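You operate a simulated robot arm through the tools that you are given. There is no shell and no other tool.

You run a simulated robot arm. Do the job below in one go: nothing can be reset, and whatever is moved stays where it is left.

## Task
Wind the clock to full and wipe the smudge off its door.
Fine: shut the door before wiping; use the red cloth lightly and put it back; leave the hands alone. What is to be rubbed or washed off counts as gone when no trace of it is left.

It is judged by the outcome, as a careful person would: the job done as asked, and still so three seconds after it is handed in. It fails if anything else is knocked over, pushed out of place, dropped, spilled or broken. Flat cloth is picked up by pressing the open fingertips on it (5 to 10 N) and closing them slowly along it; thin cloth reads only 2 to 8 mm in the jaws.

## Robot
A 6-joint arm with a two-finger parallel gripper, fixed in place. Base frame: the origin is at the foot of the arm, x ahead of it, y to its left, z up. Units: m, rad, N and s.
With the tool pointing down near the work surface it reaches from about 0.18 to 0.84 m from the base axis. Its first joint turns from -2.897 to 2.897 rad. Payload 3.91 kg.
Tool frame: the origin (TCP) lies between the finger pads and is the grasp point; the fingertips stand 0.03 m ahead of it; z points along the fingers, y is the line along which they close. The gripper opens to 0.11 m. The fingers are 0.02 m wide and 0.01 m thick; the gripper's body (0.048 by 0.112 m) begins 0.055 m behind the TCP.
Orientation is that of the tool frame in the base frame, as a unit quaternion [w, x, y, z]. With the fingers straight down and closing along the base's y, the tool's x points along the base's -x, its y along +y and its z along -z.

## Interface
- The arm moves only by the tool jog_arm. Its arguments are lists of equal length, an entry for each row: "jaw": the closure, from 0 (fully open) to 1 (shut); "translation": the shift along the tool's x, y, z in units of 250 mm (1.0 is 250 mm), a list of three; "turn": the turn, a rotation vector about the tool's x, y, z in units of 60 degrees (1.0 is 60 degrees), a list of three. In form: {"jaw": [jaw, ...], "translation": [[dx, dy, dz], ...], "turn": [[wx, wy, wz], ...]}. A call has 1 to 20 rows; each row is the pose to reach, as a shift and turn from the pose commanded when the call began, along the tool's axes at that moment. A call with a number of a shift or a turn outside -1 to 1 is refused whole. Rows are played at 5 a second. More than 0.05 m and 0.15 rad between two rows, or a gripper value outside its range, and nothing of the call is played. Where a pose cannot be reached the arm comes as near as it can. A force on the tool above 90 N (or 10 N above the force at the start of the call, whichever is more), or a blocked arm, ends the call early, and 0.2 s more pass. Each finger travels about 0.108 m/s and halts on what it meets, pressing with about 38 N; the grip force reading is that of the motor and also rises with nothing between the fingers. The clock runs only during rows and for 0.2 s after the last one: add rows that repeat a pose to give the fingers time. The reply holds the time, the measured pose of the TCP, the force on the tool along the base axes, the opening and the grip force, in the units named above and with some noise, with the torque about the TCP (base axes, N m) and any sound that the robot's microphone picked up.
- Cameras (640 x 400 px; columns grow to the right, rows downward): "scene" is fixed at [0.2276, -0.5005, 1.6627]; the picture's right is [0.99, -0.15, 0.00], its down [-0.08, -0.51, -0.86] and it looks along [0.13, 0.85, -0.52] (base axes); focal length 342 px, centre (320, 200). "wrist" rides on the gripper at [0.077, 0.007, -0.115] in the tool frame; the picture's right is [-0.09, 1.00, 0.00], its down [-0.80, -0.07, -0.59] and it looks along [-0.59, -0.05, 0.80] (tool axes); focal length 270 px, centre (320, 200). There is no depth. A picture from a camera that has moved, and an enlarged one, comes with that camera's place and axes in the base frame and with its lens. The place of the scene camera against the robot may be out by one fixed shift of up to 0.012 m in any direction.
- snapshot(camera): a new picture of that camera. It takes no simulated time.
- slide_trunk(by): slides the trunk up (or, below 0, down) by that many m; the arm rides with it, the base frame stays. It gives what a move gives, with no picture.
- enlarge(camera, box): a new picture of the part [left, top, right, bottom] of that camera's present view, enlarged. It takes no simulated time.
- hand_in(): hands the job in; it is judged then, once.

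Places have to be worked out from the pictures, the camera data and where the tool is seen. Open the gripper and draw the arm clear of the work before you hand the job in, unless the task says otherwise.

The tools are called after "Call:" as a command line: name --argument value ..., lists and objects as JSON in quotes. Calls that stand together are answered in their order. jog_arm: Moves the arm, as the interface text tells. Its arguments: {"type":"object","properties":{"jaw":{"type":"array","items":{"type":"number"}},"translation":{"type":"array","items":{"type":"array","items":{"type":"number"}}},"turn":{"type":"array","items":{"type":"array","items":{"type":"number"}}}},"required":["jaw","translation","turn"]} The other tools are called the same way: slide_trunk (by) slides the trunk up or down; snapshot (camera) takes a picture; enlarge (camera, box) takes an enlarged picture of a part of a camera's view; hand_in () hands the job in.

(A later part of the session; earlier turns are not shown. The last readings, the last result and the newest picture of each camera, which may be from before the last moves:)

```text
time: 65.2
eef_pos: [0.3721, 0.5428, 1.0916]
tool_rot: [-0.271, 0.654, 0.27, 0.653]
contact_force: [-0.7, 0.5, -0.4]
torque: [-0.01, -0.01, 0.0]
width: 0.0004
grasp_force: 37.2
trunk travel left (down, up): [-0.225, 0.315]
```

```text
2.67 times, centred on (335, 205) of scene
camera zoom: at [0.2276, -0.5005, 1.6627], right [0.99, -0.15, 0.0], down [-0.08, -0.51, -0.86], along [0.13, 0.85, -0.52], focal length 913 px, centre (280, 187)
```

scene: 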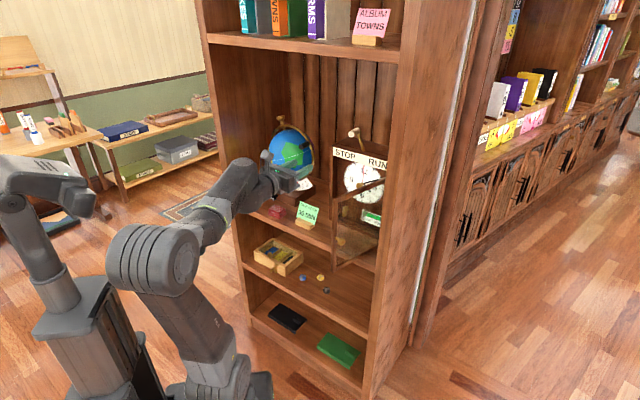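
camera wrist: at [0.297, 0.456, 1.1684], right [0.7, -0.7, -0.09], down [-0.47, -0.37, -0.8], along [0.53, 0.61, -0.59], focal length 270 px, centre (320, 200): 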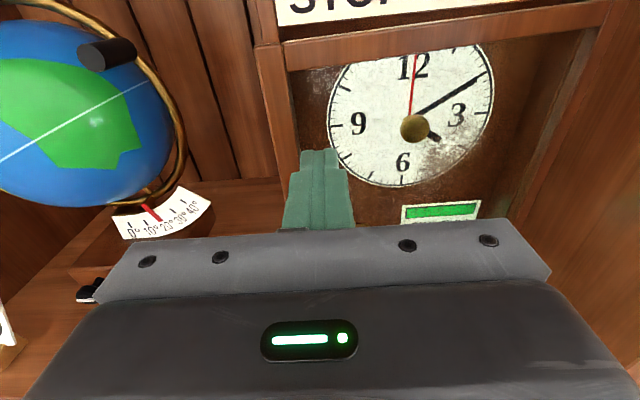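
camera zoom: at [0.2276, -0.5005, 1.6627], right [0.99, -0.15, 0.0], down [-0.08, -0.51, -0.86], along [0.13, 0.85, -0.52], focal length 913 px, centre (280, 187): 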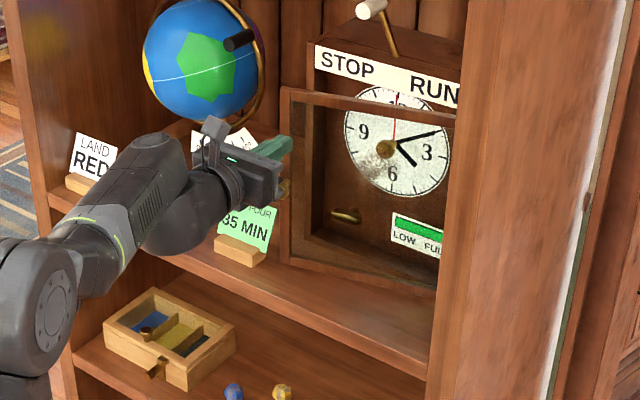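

The door is near 20 degrees; the left stile appears about 2.4 cm left of my closed fingertips. I shift left onto the stile and push gently forward toward the closed position.

Call:
jog_arm --jaw '[1, 1, 1, 1, 1, 1, 1, 1]' --translation '[[0, -0.05, 0], [0, -0.097, 0.02], [0, -0.097, 0.1], [0, -0.097, 0.18], [0, -0.097, 0.25], [0, -0.097, 0.3], [0, -0.097, 0.335], [0, -0.097, 0.36]]' --turn '[[0, 0, 0], [0, 0, 0], [0, 0, 0], [0, 0, 0], [0, 0, 0], [0, 0, 0], [0, 0, 0], [0, 0, 0]]'

Call:
snapshot --camera "wrist"

Call:
enlarge --camera "scene" --box '[270, 130, 400, 280]'

```text
time: 67.0
eef_pos: [0.4188, 0.6202, 1.0915]
tool_rot: [-0.271, 0.654, 0.27, 0.653]
contact_force: [-16.7, -24.7, -10.8]
torque: [-0.21, 0.11, -0.16]
width: 0.0
grasp_force: 37.9
trunk travel left (down, up): [-0.225, 0.315]
```

```text
taken
camera wrist: at [0.3425, 0.5343, 1.1686], right [0.7, -0.7, -0.09], down [-0.47, -0.37, -0.8], along [0.53, 0.61, -0.59], focal length 270 px, centre (320, 200)
```

wrist: 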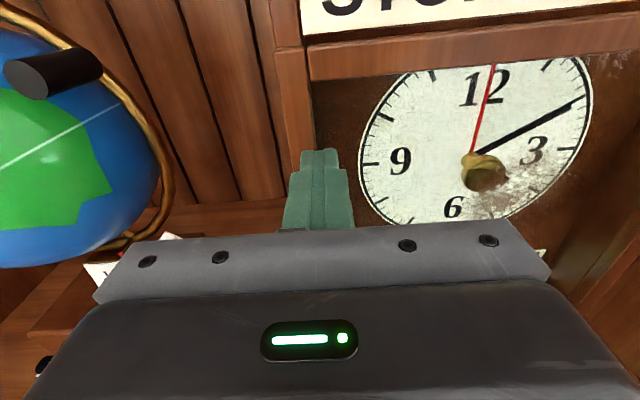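

```text
2.67 times, centred on (335, 205) of scene
camera zoom: at [0.2276, -0.5005, 1.6627], right [0.99, -0.15, 0.0], down [-0.08, -0.51, -0.86], along [0.13, 0.85, -0.52], focal length 913 px, centre (280, 187)
```

zoom: 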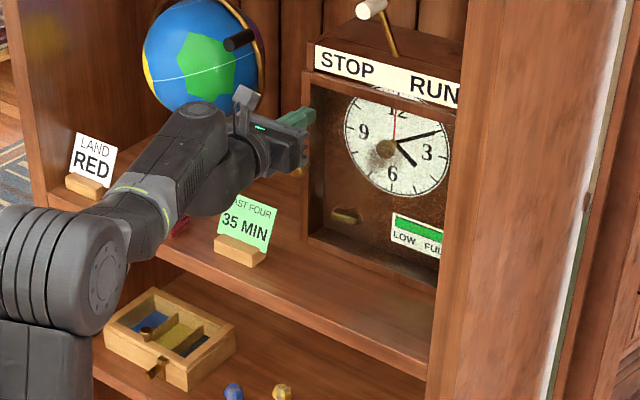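

The door has met its stop with about 29 N and matches its original place in the picture, so it is shut. I withdraw straight back and check that it stays shut.

Call:
jog_arm --jaw '[1, 1, 1, 1, 1, 1]' --translation '[[0, 0, -0.04], [0, 0, -0.15], [0, 0, -0.3], [0, 0, -0.45], [0, 0, -0.6], [0, 0, -0.75]]' --turn '[[0, 0, 0], [0, 0, 0], [0, 0, 0], [0, 0, 0], [0, 0, 0], [0, 0, 0]]'

Call:
snapshot --camera "wrist"

Call:
enlarge --camera "scene" --box '[220, 110, 400, 250]'

```text
time: 68.4
eef_pos: [0.2873, 0.4893, 1.0916]
tool_rot: [-0.272, 0.653, 0.271, 0.653]
contact_force: [0.5, 0.5, -0.1]
torque: [0.02, -0.01, -0.03]
width: 0.0
grasp_force: 37.9
trunk travel left (down, up): [-0.225, 0.315]
```

```text
taken
camera wrist: at [0.21, 0.4029, 1.1689], right [0.7, -0.7, -0.09], down [-0.47, -0.37, -0.8], along [0.53, 0.61, -0.59], focal length 270 px, centre (320, 200)
```

wrist: 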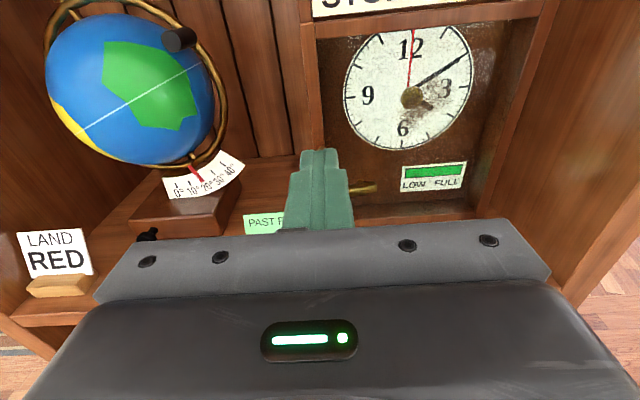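

```text
2.86 times, centred on (310, 180) of scene
camera zoom: at [0.2276, -0.5005, 1.6627], right [0.99, -0.15, 0.0], down [-0.08, -0.51, -0.86], along [0.13, 0.85, -0.52], focal length 978 px, centre (349, 257)
```

zoom: 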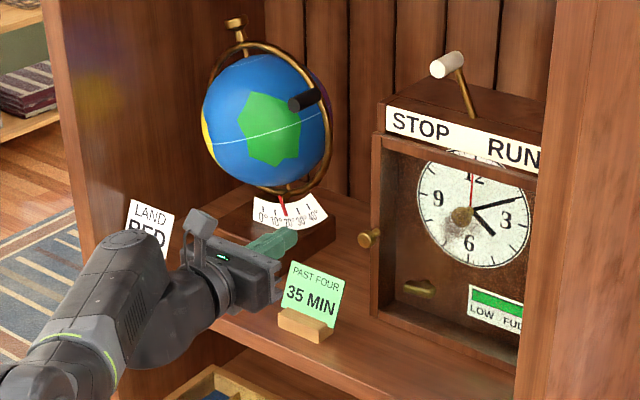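

The door stays shut and the gauge still reads full. I move left in front of the shelf to look at the red cloth.

Call:
jog_arm --jaw '[0.8, 0.5, 0.3, 0.2, 0.2, 0.2]' --translation '[[0, -0.15, -0.04], [0, -0.3, -0.08], [0, -0.45, -0.12], [0, -0.6, -0.16], [0, -0.75, -0.2], [0, -0.88, -0.2]]' --turn '[[0, 0, 0], [0, 0, 0], [0, 0, 0], [0, 0, 0], [0, 0, 0], [0, 0, 0]]'

Call:
snapshot --camera "wrist"

Call:
snapshot --camera "scene"

```text
time: 69.8
eef_pos: [0.0959, 0.611, 1.0905]
tool_rot: [-0.272, 0.653, 0.271, 0.653]
contact_force: [0.4, -1.0, 0.0]
torque: [-0.02, 0.0, 0.03]
width: 0.0877
grasp_force: 0.0
trunk travel left (down, up): [-0.225, 0.315]
```

```text
taken
camera wrist: at [0.0196, 0.5257, 1.1675], right [0.7, -0.7, -0.09], down [-0.47, -0.37, -0.8], along [0.53, 0.61, -0.59], focal length 270 px, centre (320, 200)
```

wrist: 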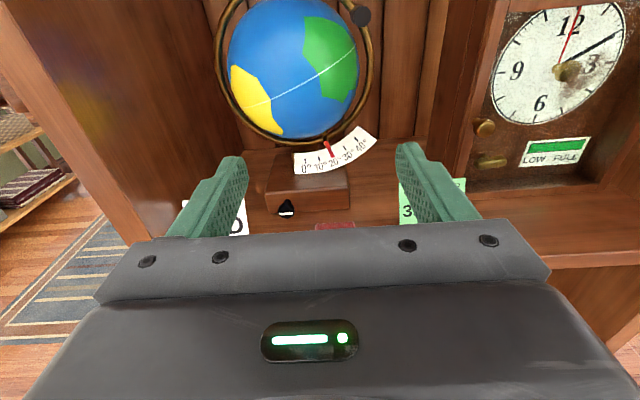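

```text
taken
```

scene: 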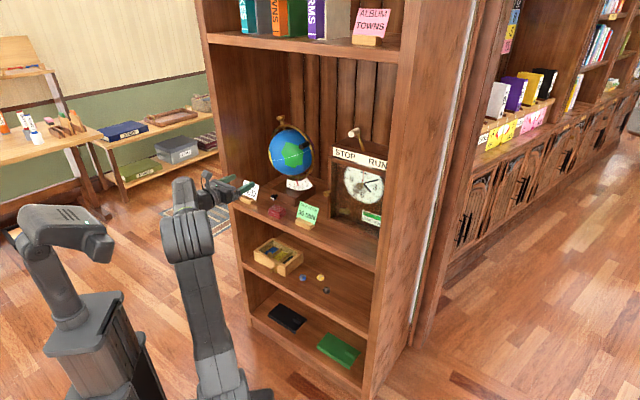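

The cloth is hidden just below the gripper body. I lower the trunk by 0.15 m to bring the view down onto it.

Call:
slide_trunk --by -0.15

Call:
snapshot --camera "wrist"

Call:
enlarge --camera "wrist" --box '[220, 90, 420, 230]'

Call:
enlarge --camera "scene" --box '[230, 170, 330, 240]'

```text
time: 71.6
eef_pos: [0.0962, 0.6116, 0.9407]
tool_rot: [-0.27, 0.653, 0.27, 0.653]
contact_force: [-0.1, 0.6, -0.3]
torque: [0.0, -0.02, 0.02]
width: 0.0879
grasp_force: 0.0
trunk travel left (down, up): [-0.075, 0.465]
```

```text
taken
camera wrist: at [0.0202, 0.5254, 1.0178], right [0.7, -0.7, -0.09], down [-0.47, -0.37, -0.8], along [0.53, 0.61, -0.59], focal length 270 px, centre (320, 200)
```

wrist: 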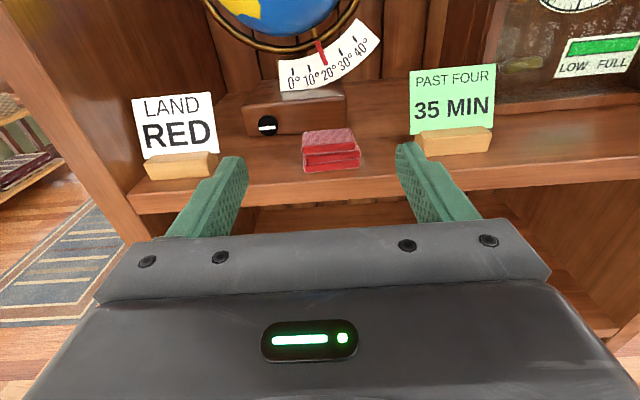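

```text
2.86 times, centred on (320, 160) of wrist
camera zoom: at [0.0202, 0.5254, 1.0178], right [0.7, -0.7, -0.09], down [-0.47, -0.37, -0.8], along [0.53, 0.61, -0.59], focal length 772 px, centre (320, 314)
```

zoom: 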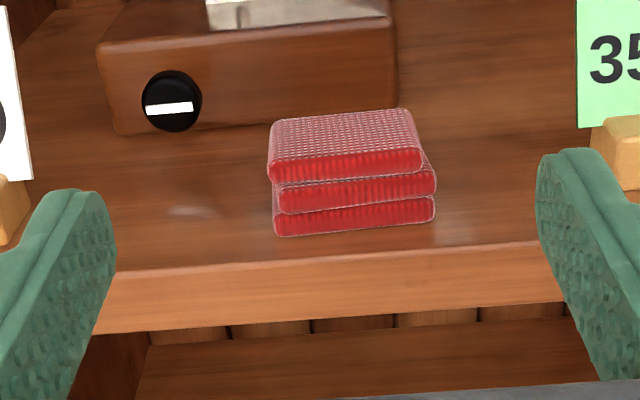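

```text
5.71 times, centred on (280, 205) of scene
camera zoom: at [0.2276, -0.5005, 1.6627], right [0.99, -0.15, 0.0], down [-0.08, -0.51, -0.86], along [0.13, 0.85, -0.52], focal length 1957 px, centre (549, 171)
```

zoom: 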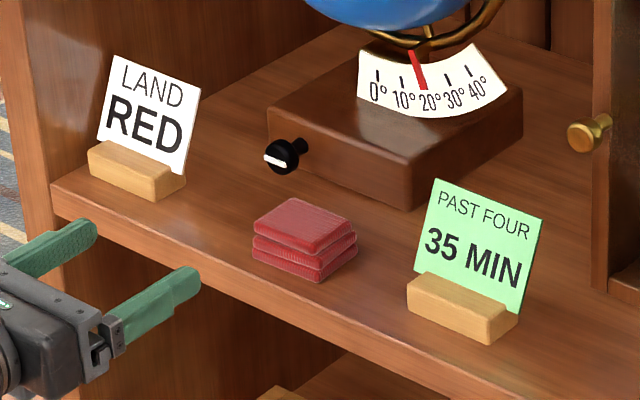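

The cloth is a thick folded pad: top at z≈0.887, shelf at about 0.859, spanning lateral −0.391…−0.325 and n 0.66…0.705, with free room on both sides. I go level with it and advance with the jaw wide open, stopping short to check.

Call:
jog_arm --jaw '[0.09, 0.09, 0.09, 0.09, 0.09, 0.09]' --translation '[[-0.13, 0.012, 0], [-0.259, 0.025, 0], [-0.259, 0.025, 0.12], [-0.259, 0.025, 0.26], [-0.259, 0.025, 0.4], [-0.259, 0.025, 0.5]]' --turn '[[0, 0, 0], [0, 0, 0], [0, 0, 0], [0, 0, 0], [0, 0, 0], [0, 0, 0]]'

Call:
snapshot --camera "wrist"

Call:
enlarge --camera "scene" --box '[230, 170, 330, 240]'

```text
time: 73.0
eef_pos: [0.1906, 0.6957, 0.8743]
tool_rot: [-0.27, 0.653, 0.27, 0.653]
contact_force: [0.0, -0.7, 0.7]
torque: [-0.02, 0.01, 0.0]
width: 0.1004
grasp_force: 0.1
trunk travel left (down, up): [-0.075, 0.465]
```

```text
taken
camera wrist: at [0.1141, 0.6097, 0.9511], right [0.7, -0.7, -0.09], down [-0.47, -0.37, -0.8], along [0.53, 0.61, -0.59], focal length 270 px, centre (320, 200)
```

wrist: 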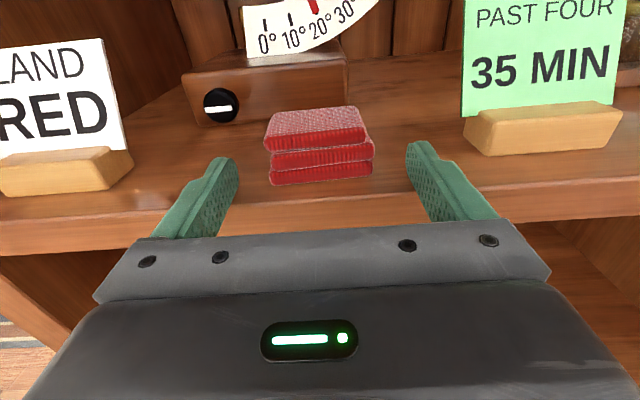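

```text
5.71 times, centred on (280, 205) of scene
camera zoom: at [0.2276, -0.5005, 1.6627], right [0.99, -0.15, 0.0], down [-0.08, -0.51, -0.86], along [0.13, 0.85, -0.52], focal length 1957 px, centre (549, 171)
```

zoom: 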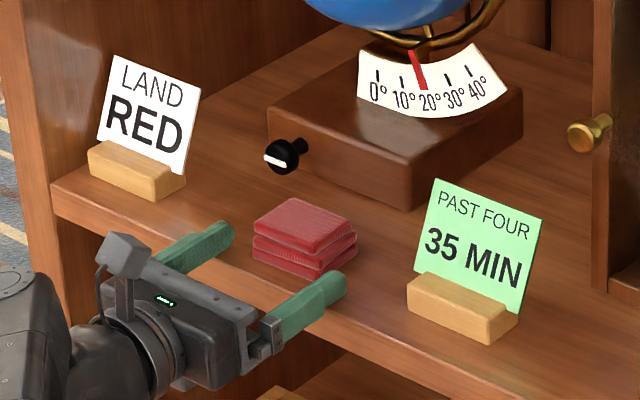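

The cloth is centred between the fingers and the numbers agree (front face n≈0.66). I advance 3.5 cm so the tips reach about two thirds of its depth, then close gently.

Call:
jog_arm --jaw '[0.09, 0.09, 0.09, 0.2, 0.3, 0.36, 0.4]' --translation '[[0.004, 0, 0.05], [0.007, 0, 0.1], [0.007, 0, 0.141], [0.007, 0, 0.141], [0.007, 0, 0.141], [0.007, 0, 0.141], [0.007, 0, 0.141]]' --turn '[[0, 0, 0], [0, 0, 0], [0, 0, 0], [0, 0, 0], [0, 0, 0], [0, 0, 0], [0, 0, 0]]'

Call:
enlarge --camera "wrist" --box '[200, 60, 440, 240]'

```text
time: 74.6
eef_pos: [0.2139, 0.7207, 0.8782]
tool_rot: [-0.271, 0.654, 0.27, 0.653]
contact_force: [0.4, 0.3, 0.8]
torque: [-0.06, -0.01, -0.03]
width: 0.0668
grasp_force: 1.1
trunk travel left (down, up): [-0.075, 0.465]
```

```text
2.22 times, centred on (320, 150) of wrist
camera zoom: at [0.1381, 0.6342, 0.9539], right [0.7, -0.7, -0.09], down [-0.47, -0.37, -0.8], along [0.53, 0.61, -0.59], focal length 601 px, centre (320, 311)
```

zoom: 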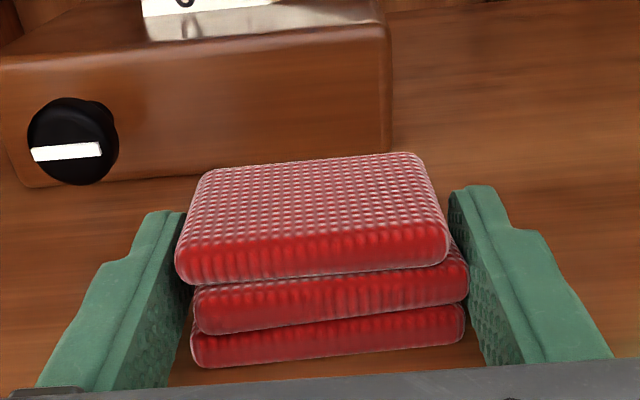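

The pads are about to touch the cloth's sides (66.8 mm). I close a little further to take hold.

Call:
jog_arm --jaw '[0.42, 0.44, 0.46, 0.48, 0.5, 0.5]' --translation '[[0, 0, 0], [0, 0, 0], [0, 0, 0], [0, 0, 0], [0, 0, 0], [0, 0, 0]]' --turn '[[0, 0, 0], [0, 0, 0], [0, 0, 0], [0, 0, 0], [0, 0, 0], [0, 0, 0]]'

Call:
enlarge --camera "wrist" --box '[200, 60, 440, 240]'

```text
time: 76.0
eef_pos: [0.2145, 0.7194, 0.8776]
tool_rot: [-0.27, 0.654, 0.27, 0.653]
contact_force: [0.3, 0.7, 1.3]
torque: [0.0, -0.08, 0.0]
width: 0.0652
grasp_force: 37.7
trunk travel left (down, up): [-0.075, 0.465]
```

```text
2.22 times, centred on (320, 150) of wrist
camera zoom: at [0.1381, 0.6341, 0.9538], right [0.7, -0.7, -0.09], down [-0.47, -0.37, -0.8], along [0.53, 0.61, -0.59], focal length 601 px, centre (320, 311)
```

zoom: 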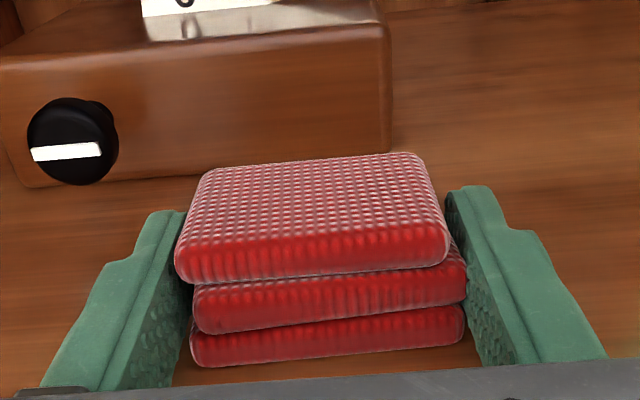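

The pad is firm and held (65 mm, 38 N). I lift it straight up 4 cm and check that it comes along.

Call:
jog_arm --jaw '[0.5, 0.5, 0.5, 0.5, 0.5]' --translation '[[0.02, 0, 0], [0.06, 0, 0], [0.1, 0, 0], [0.14, 0, 0], [0.16, 0, 0]]' --turn '[[0, 0, 0], [0, 0, 0], [0, 0, 0], [0, 0, 0], [0, 0, 0]]'

Call:
enlarge --camera "wrist" --box '[200, 60, 440, 240]'

Call:
enlarge --camera "scene" --box '[230, 150, 340, 240]'

```text
time: 77.2
eef_pos: [0.2146, 0.7207, 0.9169]
tool_rot: [-0.272, 0.654, 0.27, 0.653]
contact_force: [0.9, -0.2, -1.1]
torque: [0.01, -0.01, 0.0]
width: 0.065
grasp_force: 38.2
trunk travel left (down, up): [-0.075, 0.465]
```

```text
2.22 times, centred on (320, 150) of wrist
camera zoom: at [0.1385, 0.6343, 0.9949], right [0.7, -0.7, -0.09], down [-0.47, -0.37, -0.8], along [0.53, 0.61, -0.59], focal length 601 px, centre (320, 311)
```

zoom: 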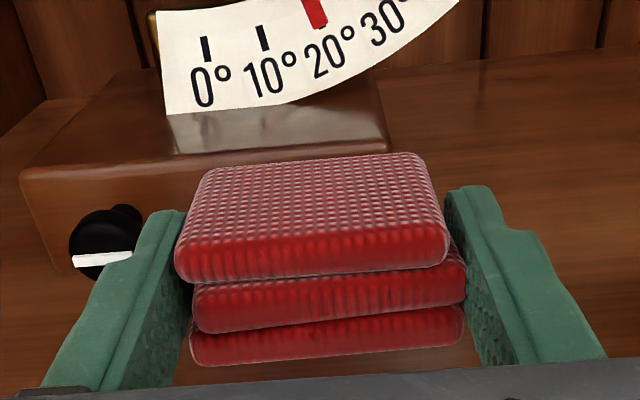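

```text
4.44 times, centred on (285, 195) of scene
camera zoom: at [0.2276, -0.5005, 1.6627], right [0.99, -0.15, 0.0], down [-0.08, -0.51, -0.86], along [0.13, 0.85, -0.52], focal length 1522 px, centre (476, 222)
```

zoom: 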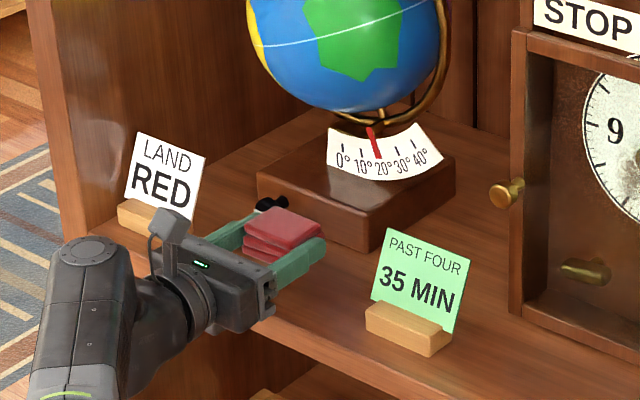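

The cloth is held securely and clear of the shelf. I draw back out of the shelf and rise to the smudge's height (z≈1.055).

Call:
jog_arm --jaw '[0.5, 0.5, 0.5, 0.5, 0.5, 0.5, 0.5, 0.5]' --translation '[[0.03, 0, -0.1], [0.05, 0, -0.22], [0.08, 0, -0.33], [0.16, 0.04, -0.4], [0.28, 0.1, -0.4], [0.4, 0.2, -0.4], [0.5, 0.32, -0.4], [0.55, 0.45, -0.4]]' --turn '[[0, 0, 0], [0, 0, 0], [0, 0, 0], [0, 0, 0], [0, 0, 0], [0, 0, 0], [0, 0, 0], [0, 0, 0]]'

```text
time: 79.0
eef_pos: [0.2252, 0.5718, 1.0548]
tool_rot: [-0.272, 0.654, 0.27, 0.653]
contact_force: [0.1, 0.3, -0.8]
torque: [0.01, -0.02, -0.01]
width: 0.0646
grasp_force: 38.3
trunk travel left (down, up): [-0.075, 0.465]
```

Still holding well at z=1.055. I move right to stand in front of the smudge.

Call:
jog_arm --jaw '[0.5, 0.5, 0.5, 0.5, 0.5, 0.5]' --translation '[[0, 0.15, 0], [0, 0.3, 0], [0, 0.45, 0], [0, 0.6, 0], [0, 0.75, 0], [0, 0.892, 0]]' --turn '[[0, 0, 0], [0, 0, 0], [0, 0, 0], [0, 0, 0], [0, 0, 0], [0, 0, 0]]'

Call:
snapshot --camera "wrist"

Call:
enlarge --camera "scene" --box '[300, 130, 400, 240]'

```text
time: 80.4
eef_pos: [0.3809, 0.4137, 1.0537]
tool_rot: [-0.27, 0.653, 0.269, 0.654]
contact_force: [-1.0, -0.2, -0.1]
torque: [-0.03, -0.01, -0.01]
width: 0.0643
grasp_force: 38.1
trunk travel left (down, up): [-0.075, 0.465]
```

```text
taken
camera wrist: at [0.303, 0.328, 1.1296], right [0.7, -0.71, -0.09], down [-0.47, -0.36, -0.8], along [0.54, 0.6, -0.59], focal length 270 px, centre (320, 200)
```

wrist: 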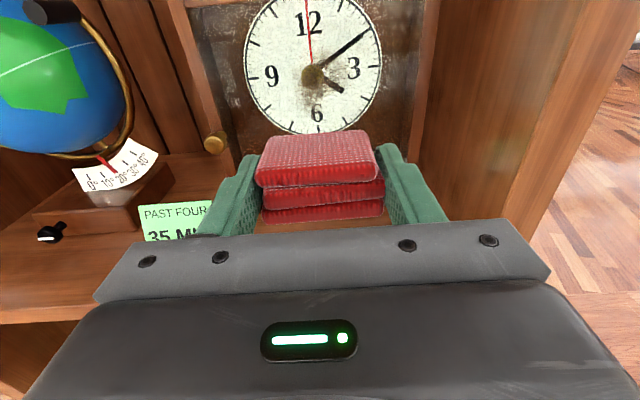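

```text
3.64 times, centred on (350, 185) of scene
camera zoom: at [0.2276, -0.5005, 1.6627], right [0.99, -0.15, 0.0], down [-0.08, -0.51, -0.86], along [0.13, 0.85, -0.52], focal length 1245 px, centre (211, 254)
```

zoom: 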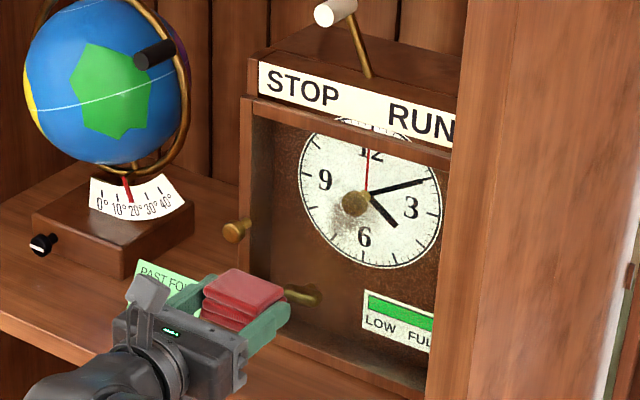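

Call:
enlarge --camera "wrist" --box '[230, 0, 410, 140]'

Call:
enlarge --camera "scene" --box '[325, 160, 385, 215]'

```text
2.86 times, centred on (320, 70) of wrist
camera zoom: at [0.303, 0.328, 1.1296], right [0.7, -0.71, -0.09], down [-0.47, -0.36, -0.8], along [0.54, 0.6, -0.59], focal length 772 px, centre (320, 571)
```

zoom: 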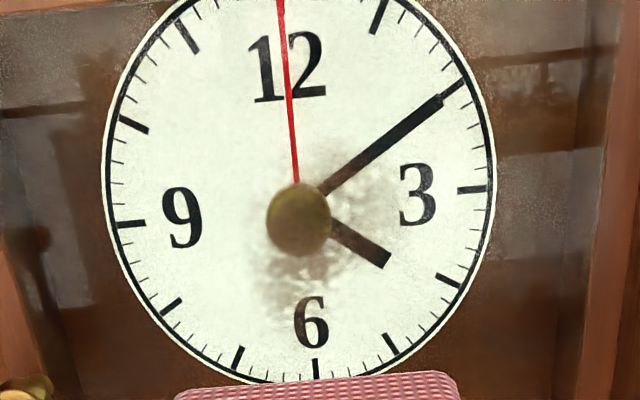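

```text
7.27 times, centred on (355, 188) of scene
camera zoom: at [0.2276, -0.5005, 1.6627], right [0.99, -0.15, 0.0], down [-0.08, -0.51, -0.86], along [0.13, 0.85, -0.52], focal length 2490 px, centre (66, 291)
```

zoom: 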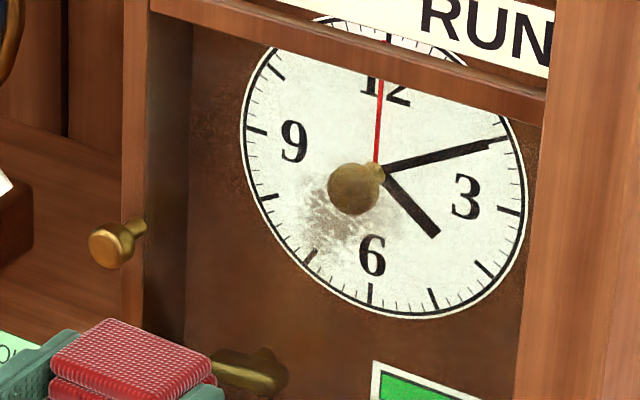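

The smudge lies on the glass at lateral −0.047…+0.013, z 1.029…1.089. I advance the cloth to about 1 cm before the glass.

Call:
jog_arm --jaw '[0.5, 0.5, 0.5, 0.5, 0.5, 0.5]' --translation '[[0, 0.01, 0.13], [0, 0.02, 0.26], [0, 0.024, 0.39], [0, 0.024, 0.5], [0, 0.024, 0.56], [0, 0.024, 0.584]]' --turn '[[0, 0, 0], [0, 0, 0], [0, 0, 0], [0, 0, 0], [0, 0, 0], [0, 0, 0]]'

Call:
snapshot --camera "wrist"

Call:
enlarge --camera "scene" --box '[310, 150, 390, 230]'

```text
time: 81.8
eef_pos: [0.4804, 0.5175, 1.0487]
tool_rot: [-0.269, 0.654, 0.266, 0.655]
contact_force: [0.2, 0.5, -0.4]
torque: [0.01, 0.04, -0.01]
width: 0.0644
grasp_force: 38.0
out of reach, approached as far as the arm can: row 1, 2, 3, 4, 5, 6
trunk travel left (down, up): [-0.075, 0.465]
```

```text
taken
camera wrist: at [0.4038, 0.4323, 1.1264], right [0.7, -0.71, -0.09], down [-0.47, -0.36, -0.8], along [0.54, 0.6, -0.59], focal length 270 px, centre (320, 200)
```

wrist: 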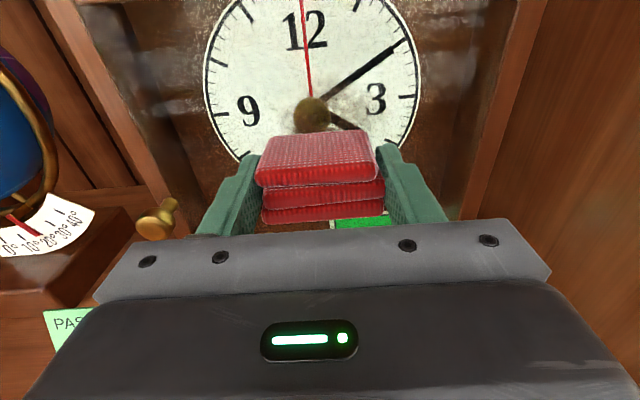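

```text
5.00 times, centred on (350, 190) of scene
camera zoom: at [0.2276, -0.5005, 1.6627], right [0.99, -0.15, 0.0], down [-0.08, -0.51, -0.86], along [0.13, 0.85, -0.52], focal length 1712 px, centre (170, 250)
```

zoom: 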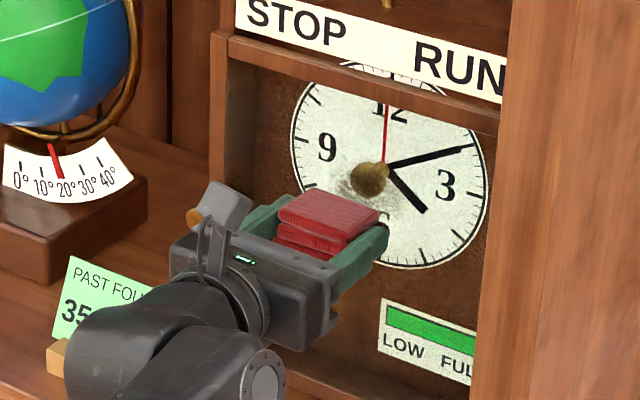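

The arm reports being just short of reach here (the posture is too stretched upward with the trunk this low). I back away from the glass and raise the trunk by 0.15 m, then bring the arm down again.

Call:
jog_arm --jaw '[0.5, 0.5, 0.5, 0.5, 0.5]' --translation '[[0, 0, -0.1], [0, 0, -0.22], [0, 0, -0.35], [0, 0, -0.48], [0, 0, -0.58]]' --turn '[[0, 0, 0], [0, 0, 0], [0, 0, 0], [0, 0, 0], [0, 0, 0]]'

Call:
slide_trunk --by 0.15

```text
time: 83.0
eef_pos: [0.3751, 0.414, 1.0495]
tool_rot: [-0.271, 0.654, 0.269, 0.653]
contact_force: [0.6, 0.4, -0.8]
torque: [0.01, 0.0, -0.03]
width: 0.0642
grasp_force: 38.1
trunk travel left (down, up): [-0.075, 0.465]
```

```text
time: 84.7
eef_pos: [0.3751, 0.4136, 1.2022]
tool_rot: [-0.271, 0.653, 0.27, 0.653]
contact_force: [-0.3, 0.5, -0.1]
torque: [-0.05, -0.04, 0.01]
width: 0.0646
grasp_force: 37.7
trunk travel left (down, up): [-0.225, 0.315]
```

The trunk is up and the cloth still firmly held. I bring the arm down to z≈1.057 and forward again to just before the glass.

Call:
jog_arm --jaw '[0.5, 0.5, 0.5, 0.5, 0.5, 0.5, 0.5, 0.5, 0.5, 0.5]' --translation '[[-0.15, 0.01, 0], [-0.3, 0.02, 0], [-0.45, 0.03, 0], [-0.58, 0.04, 0], [-0.58, 0.04, 0.15], [-0.58, 0.04, 0.3], [-0.58, 0.04, 0.42], [-0.58, 0.04, 0.51], [-0.58, 0.04, 0.57], [-0.58, 0.04, 0.6]]' --turn '[[0, 0, 0], [0, 0, 0], [0, 0, 0], [0, 0, 0], [0, 0, 0], [0, 0, 0], [0, 0, 0], [0, 0, 0], [0, 0, 0], [0, 0, 0]]'

Call:
snapshot --camera "wrist"

Call:
enlarge --camera "scene" --box '[310, 150, 390, 230]'

```text
time: 86.9
eef_pos: [0.4889, 0.5131, 1.0566]
tool_rot: [-0.269, 0.654, 0.269, 0.654]
contact_force: [-0.8, 0.2, -0.1]
torque: [0.0, 0.01, -0.01]
width: 0.0638
grasp_force: 38.3
trunk travel left (down, up): [-0.225, 0.315]
```

```text
taken
camera wrist: at [0.413, 0.4273, 1.133], right [0.7, -0.71, -0.09], down [-0.47, -0.37, -0.8], along [0.53, 0.61, -0.59], focal length 270 px, centre (320, 200)
```

wrist: 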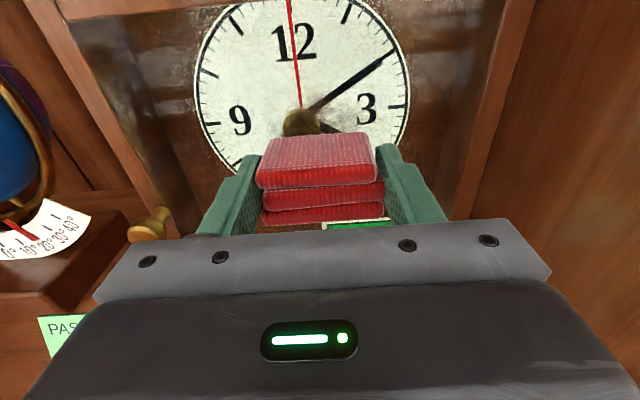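

```text
5.00 times, centred on (350, 190) of scene
camera zoom: at [0.2276, -0.5005, 1.6627], right [0.99, -0.15, 0.0], down [-0.08, -0.51, -0.86], along [0.13, 0.85, -0.52], focal length 1712 px, centre (170, 250)
```

zoom: 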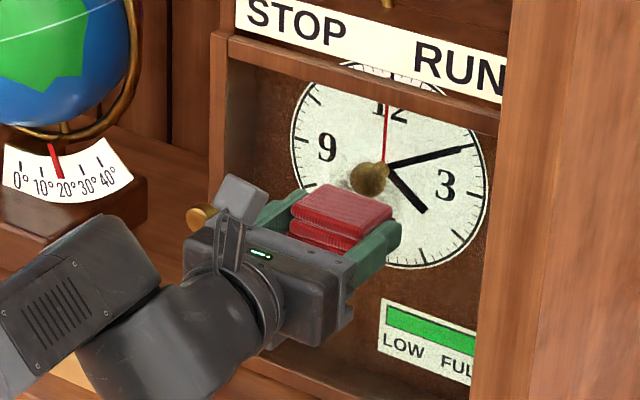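

All commanded poses were reached this time; no contact yet. I creep forward 6 mm in small steps, watching the force.

Call:
jog_arm --jaw '[0.5, 0.5, 0.5, 0.5]' --translation '[[0, 0, 0.008], [0, 0, 0.016], [0, 0, 0.024], [0, 0, 0.024]]' --turn '[[0, 0, 0], [0, 0, 0], [0, 0, 0], [0, 0, 0]]'

```text
time: 87.9
eef_pos: [0.493, 0.5165, 1.0565]
tool_rot: [-0.27, 0.654, 0.27, 0.654]
contact_force: [0.3, -0.5, -0.6]
torque: [0.02, 0.01, -0.01]
width: 0.0641
grasp_force: 37.3
trunk travel left (down, up): [-0.225, 0.315]
```

No contact yet at n≈0.714; I creep on another 4 mm.

Call:
jog_arm --jaw '[0.5, 0.5, 0.5, 0.5]' --translation '[[0, 0, 0.006], [0, 0, 0.012], [0, 0, 0.016], [0, 0, 0.016]]' --turn '[[0, 0, 0], [0, 0, 0], [0, 0, 0], [0, 0, 0]]'

```text
time: 88.9
eef_pos: [0.4959, 0.5195, 1.0551]
tool_rot: [-0.27, 0.654, 0.27, 0.653]
contact_force: [0.1, -0.8, -0.6]
torque: [0.0, 0.06, -0.04]
width: 0.064
grasp_force: 37.9
trunk travel left (down, up): [-0.225, 0.315]
```

Still free at n≈0.718. I creep on 3 mm and look at the gap.

Call:
jog_arm --jaw '[0.5, 0.5, 0.5]' --translation '[[0, 0, 0.006], [0, 0, 0.012], [0, 0, 0.012]]' --turn '[[0, 0, 0], [0, 0, 0], [0, 0, 0]]'

Call:
enlarge --camera "wrist" --box '[220, 60, 420, 240]'

```text
time: 89.7
eef_pos: [0.4989, 0.5226, 1.056]
tool_rot: [-0.27, 0.654, 0.269, 0.654]
contact_force: [-0.1, -0.7, 0.0]
torque: [-0.03, 0.03, 0.03]
width: 0.0643
grasp_force: 38.0
trunk travel left (down, up): [-0.225, 0.315]
```

```text
2.22 times, centred on (320, 150) of wrist
camera zoom: at [0.4218, 0.4364, 1.1326], right [0.7, -0.71, -0.09], down [-0.47, -0.37, -0.8], along [0.53, 0.61, -0.59], focal length 601 px, centre (320, 311)
```

zoom: 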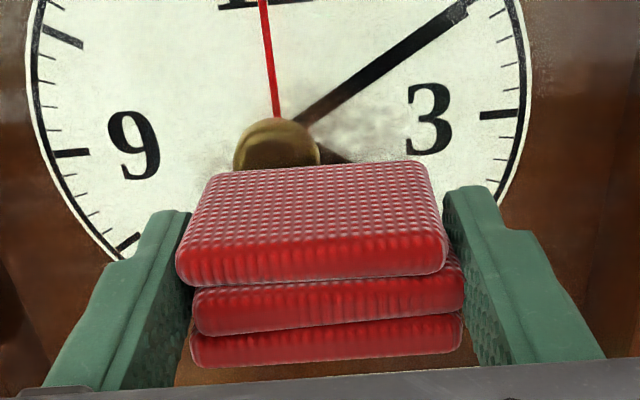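

No contact at n≈0.722. I go on another 3 mm.

Call:
jog_arm --jaw '[0.5, 0.5, 0.5]' --translation '[[0, 0, 0.006], [0, 0, 0.012], [0, 0, 0.012]]' --turn '[[0, 0, 0], [0, 0, 0], [0, 0, 0]]'

```text
time: 90.5
eef_pos: [0.499, 0.5223, 1.0567]
tool_rot: [-0.271, 0.654, 0.27, 0.653]
contact_force: [-15.9, -15.0, -8.7]
torque: [-0.08, 0.14, -0.16]
width: 0.0642
grasp_force: 38.4
trunk travel left (down, up): [-0.225, 0.315]
```

Contact with the glass at n≈0.7225, but 22 N is too firm for a light wipe. I ease back 2.3 mm and read the force.

Call:
jog_arm --jaw '[0.5, 0.5]' --translation '[[0, 0, -0.009], [0, 0, -0.009]]' --turn '[[0, 0, 0], [0, 0, 0]]'

```text
time: 91.1
eef_pos: [0.4983, 0.5228, 1.0567]
tool_rot: [-0.271, 0.653, 0.269, 0.654]
contact_force: [-6.8, -4.7, -3.6]
torque: [-0.02, 0.03, 0.05]
width: 0.0643
grasp_force: 37.9
trunk travel left (down, up): [-0.225, 0.315]
```

The pressure is down to about 8 N. I ease a touch more and wipe with a light vertical stroke across the smudge, from z≈1.03 up to 1.10 and back.

Call:
jog_arm --jaw '[0.5, 0.5, 0.5, 0.5, 0.5, 0.5, 0.5, 0.5, 0.5, 0.5, 0.5, 0.5, 0.5, 0.5, 0.5, 0.5]' --translation '[[-0.04, 0, -0.0016], [-0.08, 0, -0.0016], [-0.11, 0, -0.0016], [-0.08, 0, -0.0016], [-0.04, 0, -0.0016], [0, 0, -0.0016], [0.04, 0, -0.0016], [0.08, 0, -0.0016], [0.12, 0, -0.0016], [0.16, 0, -0.0016], [0.19, 0, -0.0016], [0.16, 0, -0.0016], [0.12, 0, -0.0016], [0.08, 0, -0.0016], [0.04, 0, -0.0016], [0, 0, -0.0016]]' --turn '[[0, 0, 0], [0, 0, 0], [0, 0, 0], [0, 0, 0], [0, 0, 0], [0, 0, 0], [0, 0, 0], [0, 0, 0], [0, 0, 0], [0, 0, 0], [0, 0, 0], [0, 0, 0], [0, 0, 0], [0, 0, 0], [0, 0, 0], [0, 0, 0]]'

Call:
enlarge --camera "wrist" --box '[200, 0, 440, 240]'

Call:
enlarge --camera "scene" --box '[325, 160, 385, 215]'

```text
time: 94.5
eef_pos: [0.498, 0.5228, 1.0563]
tool_rot: [-0.27, 0.654, 0.269, 0.653]
contact_force: [0.0, 0.9, -1.4]
torque: [0.01, 0.01, -0.03]
width: 0.0639
grasp_force: 37.7
trunk travel left (down, up): [-0.225, 0.315]
```

```text
1.67 times, centred on (320, 120) of wrist
camera zoom: at [0.4214, 0.4368, 1.1325], right [0.7, -0.71, -0.09], down [-0.47, -0.37, -0.8], along [0.53, 0.61, -0.59], focal length 450 px, centre (320, 333)
```

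zoom: 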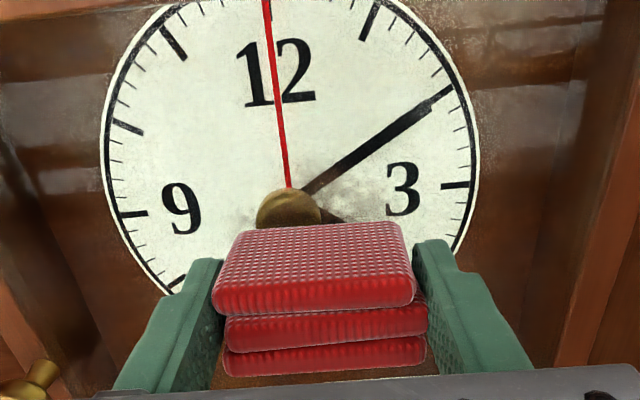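

```text
7.27 times, centred on (355, 188) of scene
camera zoom: at [0.2276, -0.5005, 1.6627], right [0.99, -0.15, 0.0], down [-0.08, -0.51, -0.86], along [0.13, 0.85, -0.52], focal length 2490 px, centre (66, 291)
```

zoom: 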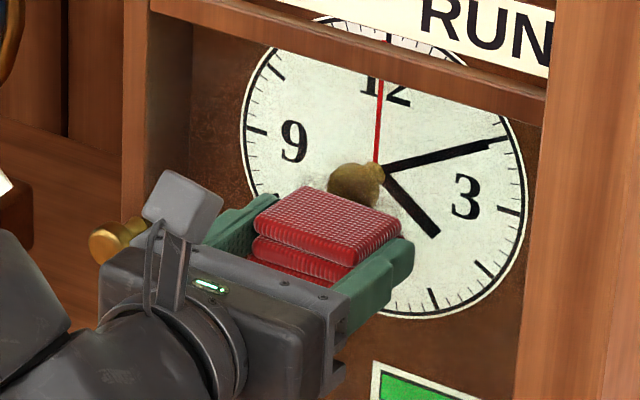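

The force is now about zero, so that stroke was barely touching. I press in by 0.8 mm and read again.

Call:
jog_arm --jaw '[0.5, 0.5]' --translation '[[0, 0, 0.0034], [0, 0, 0.0034]]' --turn '[[0, 0, 0], [0, 0, 0]]'

```text
time: 95.1
eef_pos: [0.4969, 0.5228, 1.0567]
tool_rot: [-0.272, 0.653, 0.27, 0.653]
contact_force: [-3.5, -4.7, -1.0]
torque: [-0.01, -0.01, 0.03]
width: 0.064
grasp_force: 38.0
trunk travel left (down, up): [-0.225, 0.315]
```

Now about 6 N, a light press. I stroke down to z≈1.03 and then up to 1.10, stopping there to read the force and look.

Call:
jog_arm --jaw '[0.5, 0.5, 0.5, 0.5, 0.5, 0.5, 0.5, 0.5, 0.5, 0.5, 0.5]' --translation '[[-0.04, 0, 0], [-0.08, 0, 0], [-0.11, 0, 0], [-0.08, 0, 0], [-0.04, 0, 0], [0, 0, 0], [0.04, 0, 0], [0.08, 0, 0], [0.12, 0, 0], [0.16, 0, 0], [0.19, 0, 0]]' --turn '[[0, 0, 0], [0, 0, 0], [0, 0, 0], [0, 0, 0], [0, 0, 0], [0, 0, 0], [0, 0, 0], [0, 0, 0], [0, 0, 0], [0, 0, 0], [0, 0, 0]]'

Call:
enlarge --camera "wrist" --box '[200, 0, 440, 240]'

Call:
enlarge --camera "scene" --box '[325, 160, 385, 215]'

```text
time: 97.5
eef_pos: [0.4988, 0.5224, 1.1034]
tool_rot: [-0.271, 0.653, 0.27, 0.654]
contact_force: [-6.8, -6.7, -3.4]
torque: [0.0, 0.01, 0.06]
width: 0.0642
grasp_force: 37.8
trunk travel left (down, up): [-0.225, 0.315]
```

```text
1.67 times, centred on (320, 120) of wrist
camera zoom: at [0.4223, 0.4362, 1.1802], right [0.7, -0.71, -0.09], down [-0.47, -0.37, -0.8], along [0.53, 0.61, -0.59], focal length 450 px, centre (320, 333)
```

zoom: 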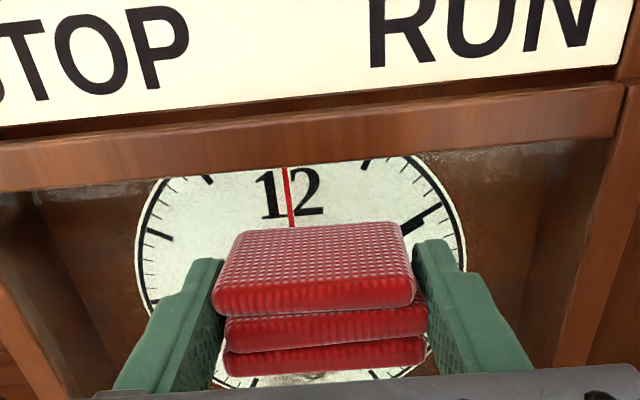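

```text
7.27 times, centred on (355, 188) of scene
camera zoom: at [0.2276, -0.5005, 1.6627], right [0.99, -0.15, 0.0], down [-0.08, -0.51, -0.86], along [0.13, 0.85, -0.52], focal length 2490 px, centre (66, 291)
```

zoom: 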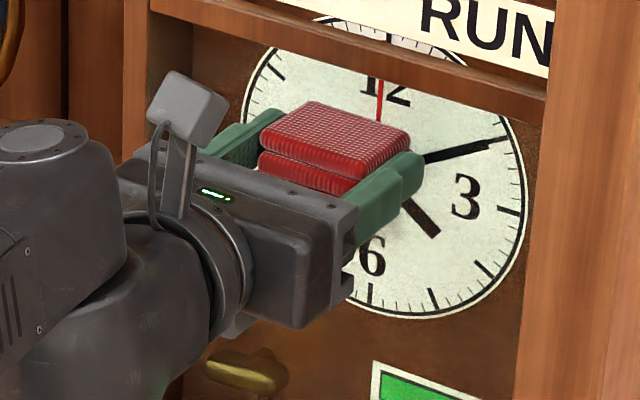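

Force is about 9 N at the top of the stroke. I stroke back down to z≈1.01, slightly lighter, so the smudge area comes into view above the cloth.

Call:
jog_arm --jaw '[0.5, 0.5, 0.5, 0.5, 0.5, 0.5, 0.5, 0.5, 0.5, 0.5]' --translation '[[-0.04, 0, -0.001], [-0.08, 0, -0.001], [-0.12, 0, -0.001], [-0.16, 0, -0.001], [-0.2, 0, -0.001], [-0.24, 0, -0.001], [-0.28, 0, -0.001], [-0.32, 0, -0.001], [-0.36, 0, -0.001], [-0.38, 0, -0.001]]' --turn '[[0, 0, 0], [0, 0, 0], [0, 0, 0], [0, 0, 0], [0, 0, 0], [0, 0, 0], [0, 0, 0], [0, 0, 0], [0, 0, 0], [0, 0, 0]]'

Call:
enlarge --camera "wrist" --box '[200, 0, 440, 160]'

Call:
enlarge --camera "scene" --box '[325, 160, 385, 215]'

```text
time: 99.7
eef_pos: [0.4974, 0.5232, 1.0094]
tool_rot: [-0.271, 0.653, 0.268, 0.654]
contact_force: [-5.7, -5.6, 3.4]
torque: [0.22, -0.16, 0.08]
width: 0.0642
grasp_force: 38.0
trunk travel left (down, up): [-0.225, 0.315]
```

```text
2.50 times, centred on (320, 80) of wrist
camera zoom: at [0.4219, 0.4367, 1.0861], right [0.7, -0.71, -0.09], down [-0.47, -0.37, -0.8], along [0.53, 0.61, -0.59], focal length 676 px, centre (320, 500)
```

zoom: 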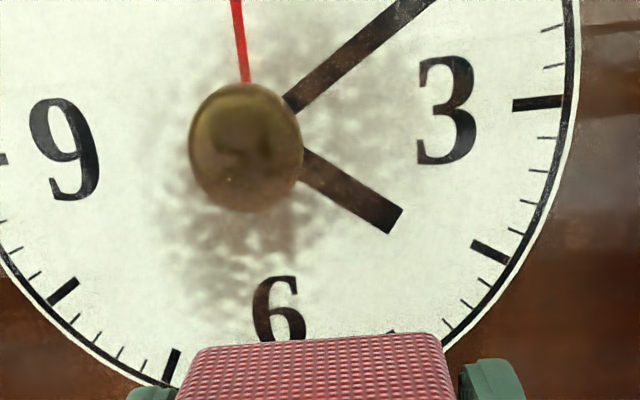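

```text
7.27 times, centred on (355, 188) of scene
camera zoom: at [0.2276, -0.5005, 1.6627], right [0.99, -0.15, 0.0], down [-0.08, -0.51, -0.86], along [0.13, 0.85, -0.52], focal length 2490 px, centre (66, 291)
```

zoom: 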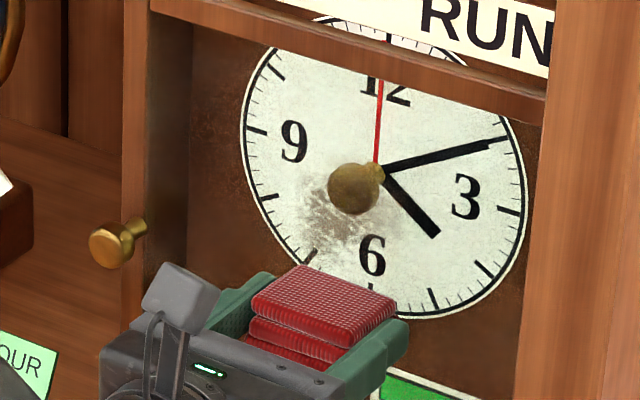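

The smudge still shows. I look at it more closely to judge whether the strokes had any effect.

Call:
enlarge --camera "scene" --box '[340, 175, 370, 200]'

Call:
enlarge --camera "wrist" --box '[250, 0, 370, 140]'

Call:
enlarge --camera "wrist" --box '[240, 110, 400, 240]'

```text
16.00 times, centred on (355, 188) of scene
camera zoom: at [0.2276, -0.5005, 1.6627], right [0.99, -0.15, 0.0], down [-0.08, -0.51, -0.86], along [0.13, 0.85, -0.52], focal length 5478 px, centre (-240, 400)
```

zoom: 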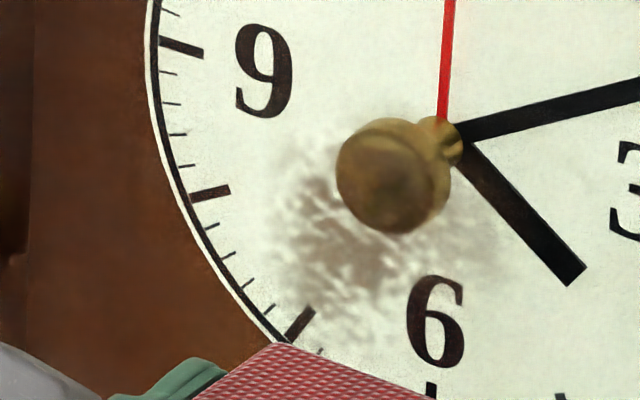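

```text
2.86 times, centred on (310, 70) of wrist
camera zoom: at [0.4219, 0.4367, 1.0861], right [0.7, -0.71, -0.09], down [-0.47, -0.37, -0.8], along [0.53, 0.61, -0.59], focal length 772 px, centre (349, 571)
```

zoom: 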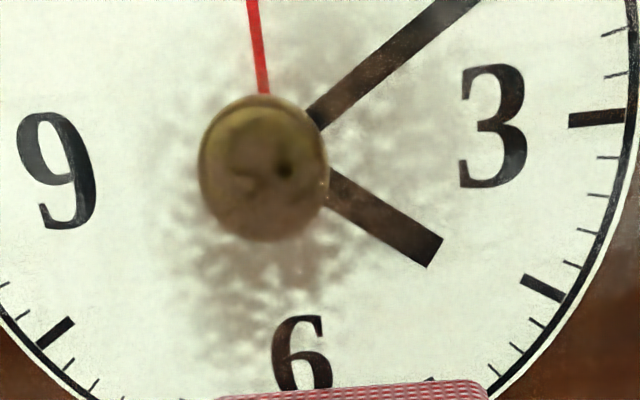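

```text
3.08 times, centred on (320, 175) of wrist
camera zoom: at [0.4219, 0.4367, 1.0861], right [0.7, -0.71, -0.09], down [-0.47, -0.37, -0.8], along [0.53, 0.61, -0.59], focal length 832 px, centre (320, 277)
```

zoom: 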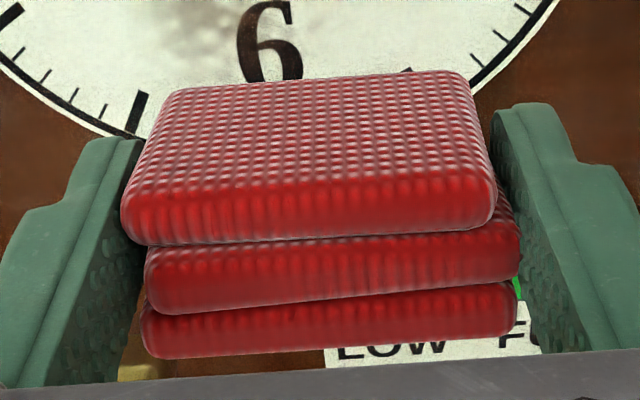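

The contact is real but the smudge is little changed, so I now rub sideways right across it with several passes at z≈1.045.

Call:
jog_arm --jaw '[0.5, 0.5, 0.5, 0.5, 0.5, 0.5, 0.5, 0.5, 0.5, 0.5, 0.5, 0.5, 0.5, 0.5, 0.5, 0.5, 0.5, 0.5, 0.5]' --translation '[[0.05, 0, 0], [0.1, 0, 0], [0.14, 0, 0], [0.14, 0.06, 0], [0.14, 0.12, 0], [0.14, 0.06, 0], [0.14, 0, 0], [0.14, -0.06, 0], [0.14, -0.12, 0], [0.14, -0.06, 0], [0.14, 0, 0], [0.14, 0.06, 0], [0.14, 0.12, 0], [0.14, 0.06, 0], [0.14, 0, 0], [0.14, -0.06, 0], [0.14, -0.12, 0], [0.14, -0.06, 0], [0.14, 0, 0]]' --turn '[[0, 0, 0], [0, 0, 0], [0, 0, 0], [0, 0, 0], [0, 0, 0], [0, 0, 0], [0, 0, 0], [0, 0, 0], [0, 0, 0], [0, 0, 0], [0, 0, 0], [0, 0, 0], [0, 0, 0], [0, 0, 0], [0, 0, 0], [0, 0, 0], [0, 0, 0], [0, 0, 0], [0, 0, 0]]'

Call:
enlarge --camera "scene" --box '[325, 160, 385, 215]'

Call:
enlarge --camera "wrist" --box '[200, 0, 440, 160]'

```text
time: 103.7
eef_pos: [0.4973, 0.5208, 1.0424]
tool_rot: [-0.27, 0.653, 0.27, 0.653]
contact_force: [-0.2, -0.2, -1.2]
torque: [0.0, 0.0, 0.0]
width: 0.0643
grasp_force: 38.1
trunk travel left (down, up): [-0.225, 0.315]
```

```text
7.27 times, centred on (355, 188) of scene
camera zoom: at [0.2276, -0.5005, 1.6627], right [0.99, -0.15, 0.0], down [-0.08, -0.51, -0.86], along [0.13, 0.85, -0.52], focal length 2490 px, centre (66, 291)
```

zoom: 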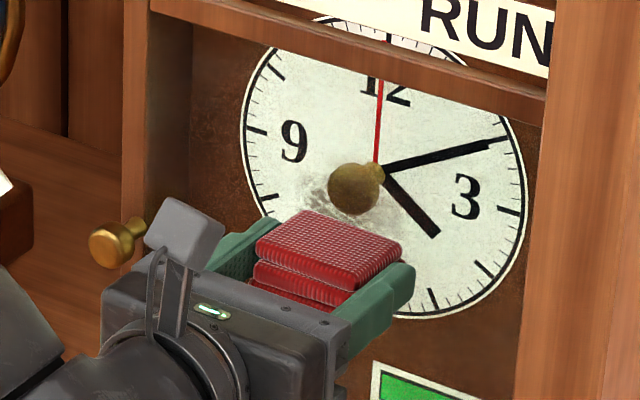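

```text
2.50 times, centred on (320, 80) of wrist
camera zoom: at [0.4222, 0.4351, 1.1197], right [0.7, -0.71, -0.09], down [-0.47, -0.37, -0.8], along [0.53, 0.61, -0.59], focal length 676 px, centre (320, 500)
```

zoom: 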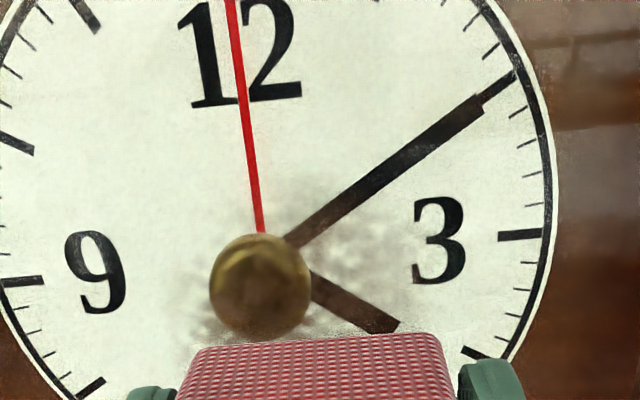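

The reading is zero again, so contact was lost during the sideways rub. I press in a little and read before each shorter stroke.

Call:
jog_arm --jaw '[0.5, 0.5]' --translation '[[0, 0, 0.004], [0, 0, 0.004]]' --turn '[[0, 0, 0], [0, 0, 0]]'

```text
time: 104.3
eef_pos: [0.4985, 0.5222, 1.0436]
tool_rot: [-0.27, 0.654, 0.27, 0.654]
contact_force: [-1.4, -2.1, -1.6]
torque: [0.0, -0.02, 0.04]
width: 0.0642
grasp_force: 37.9
trunk travel left (down, up): [-0.225, 0.315]
```

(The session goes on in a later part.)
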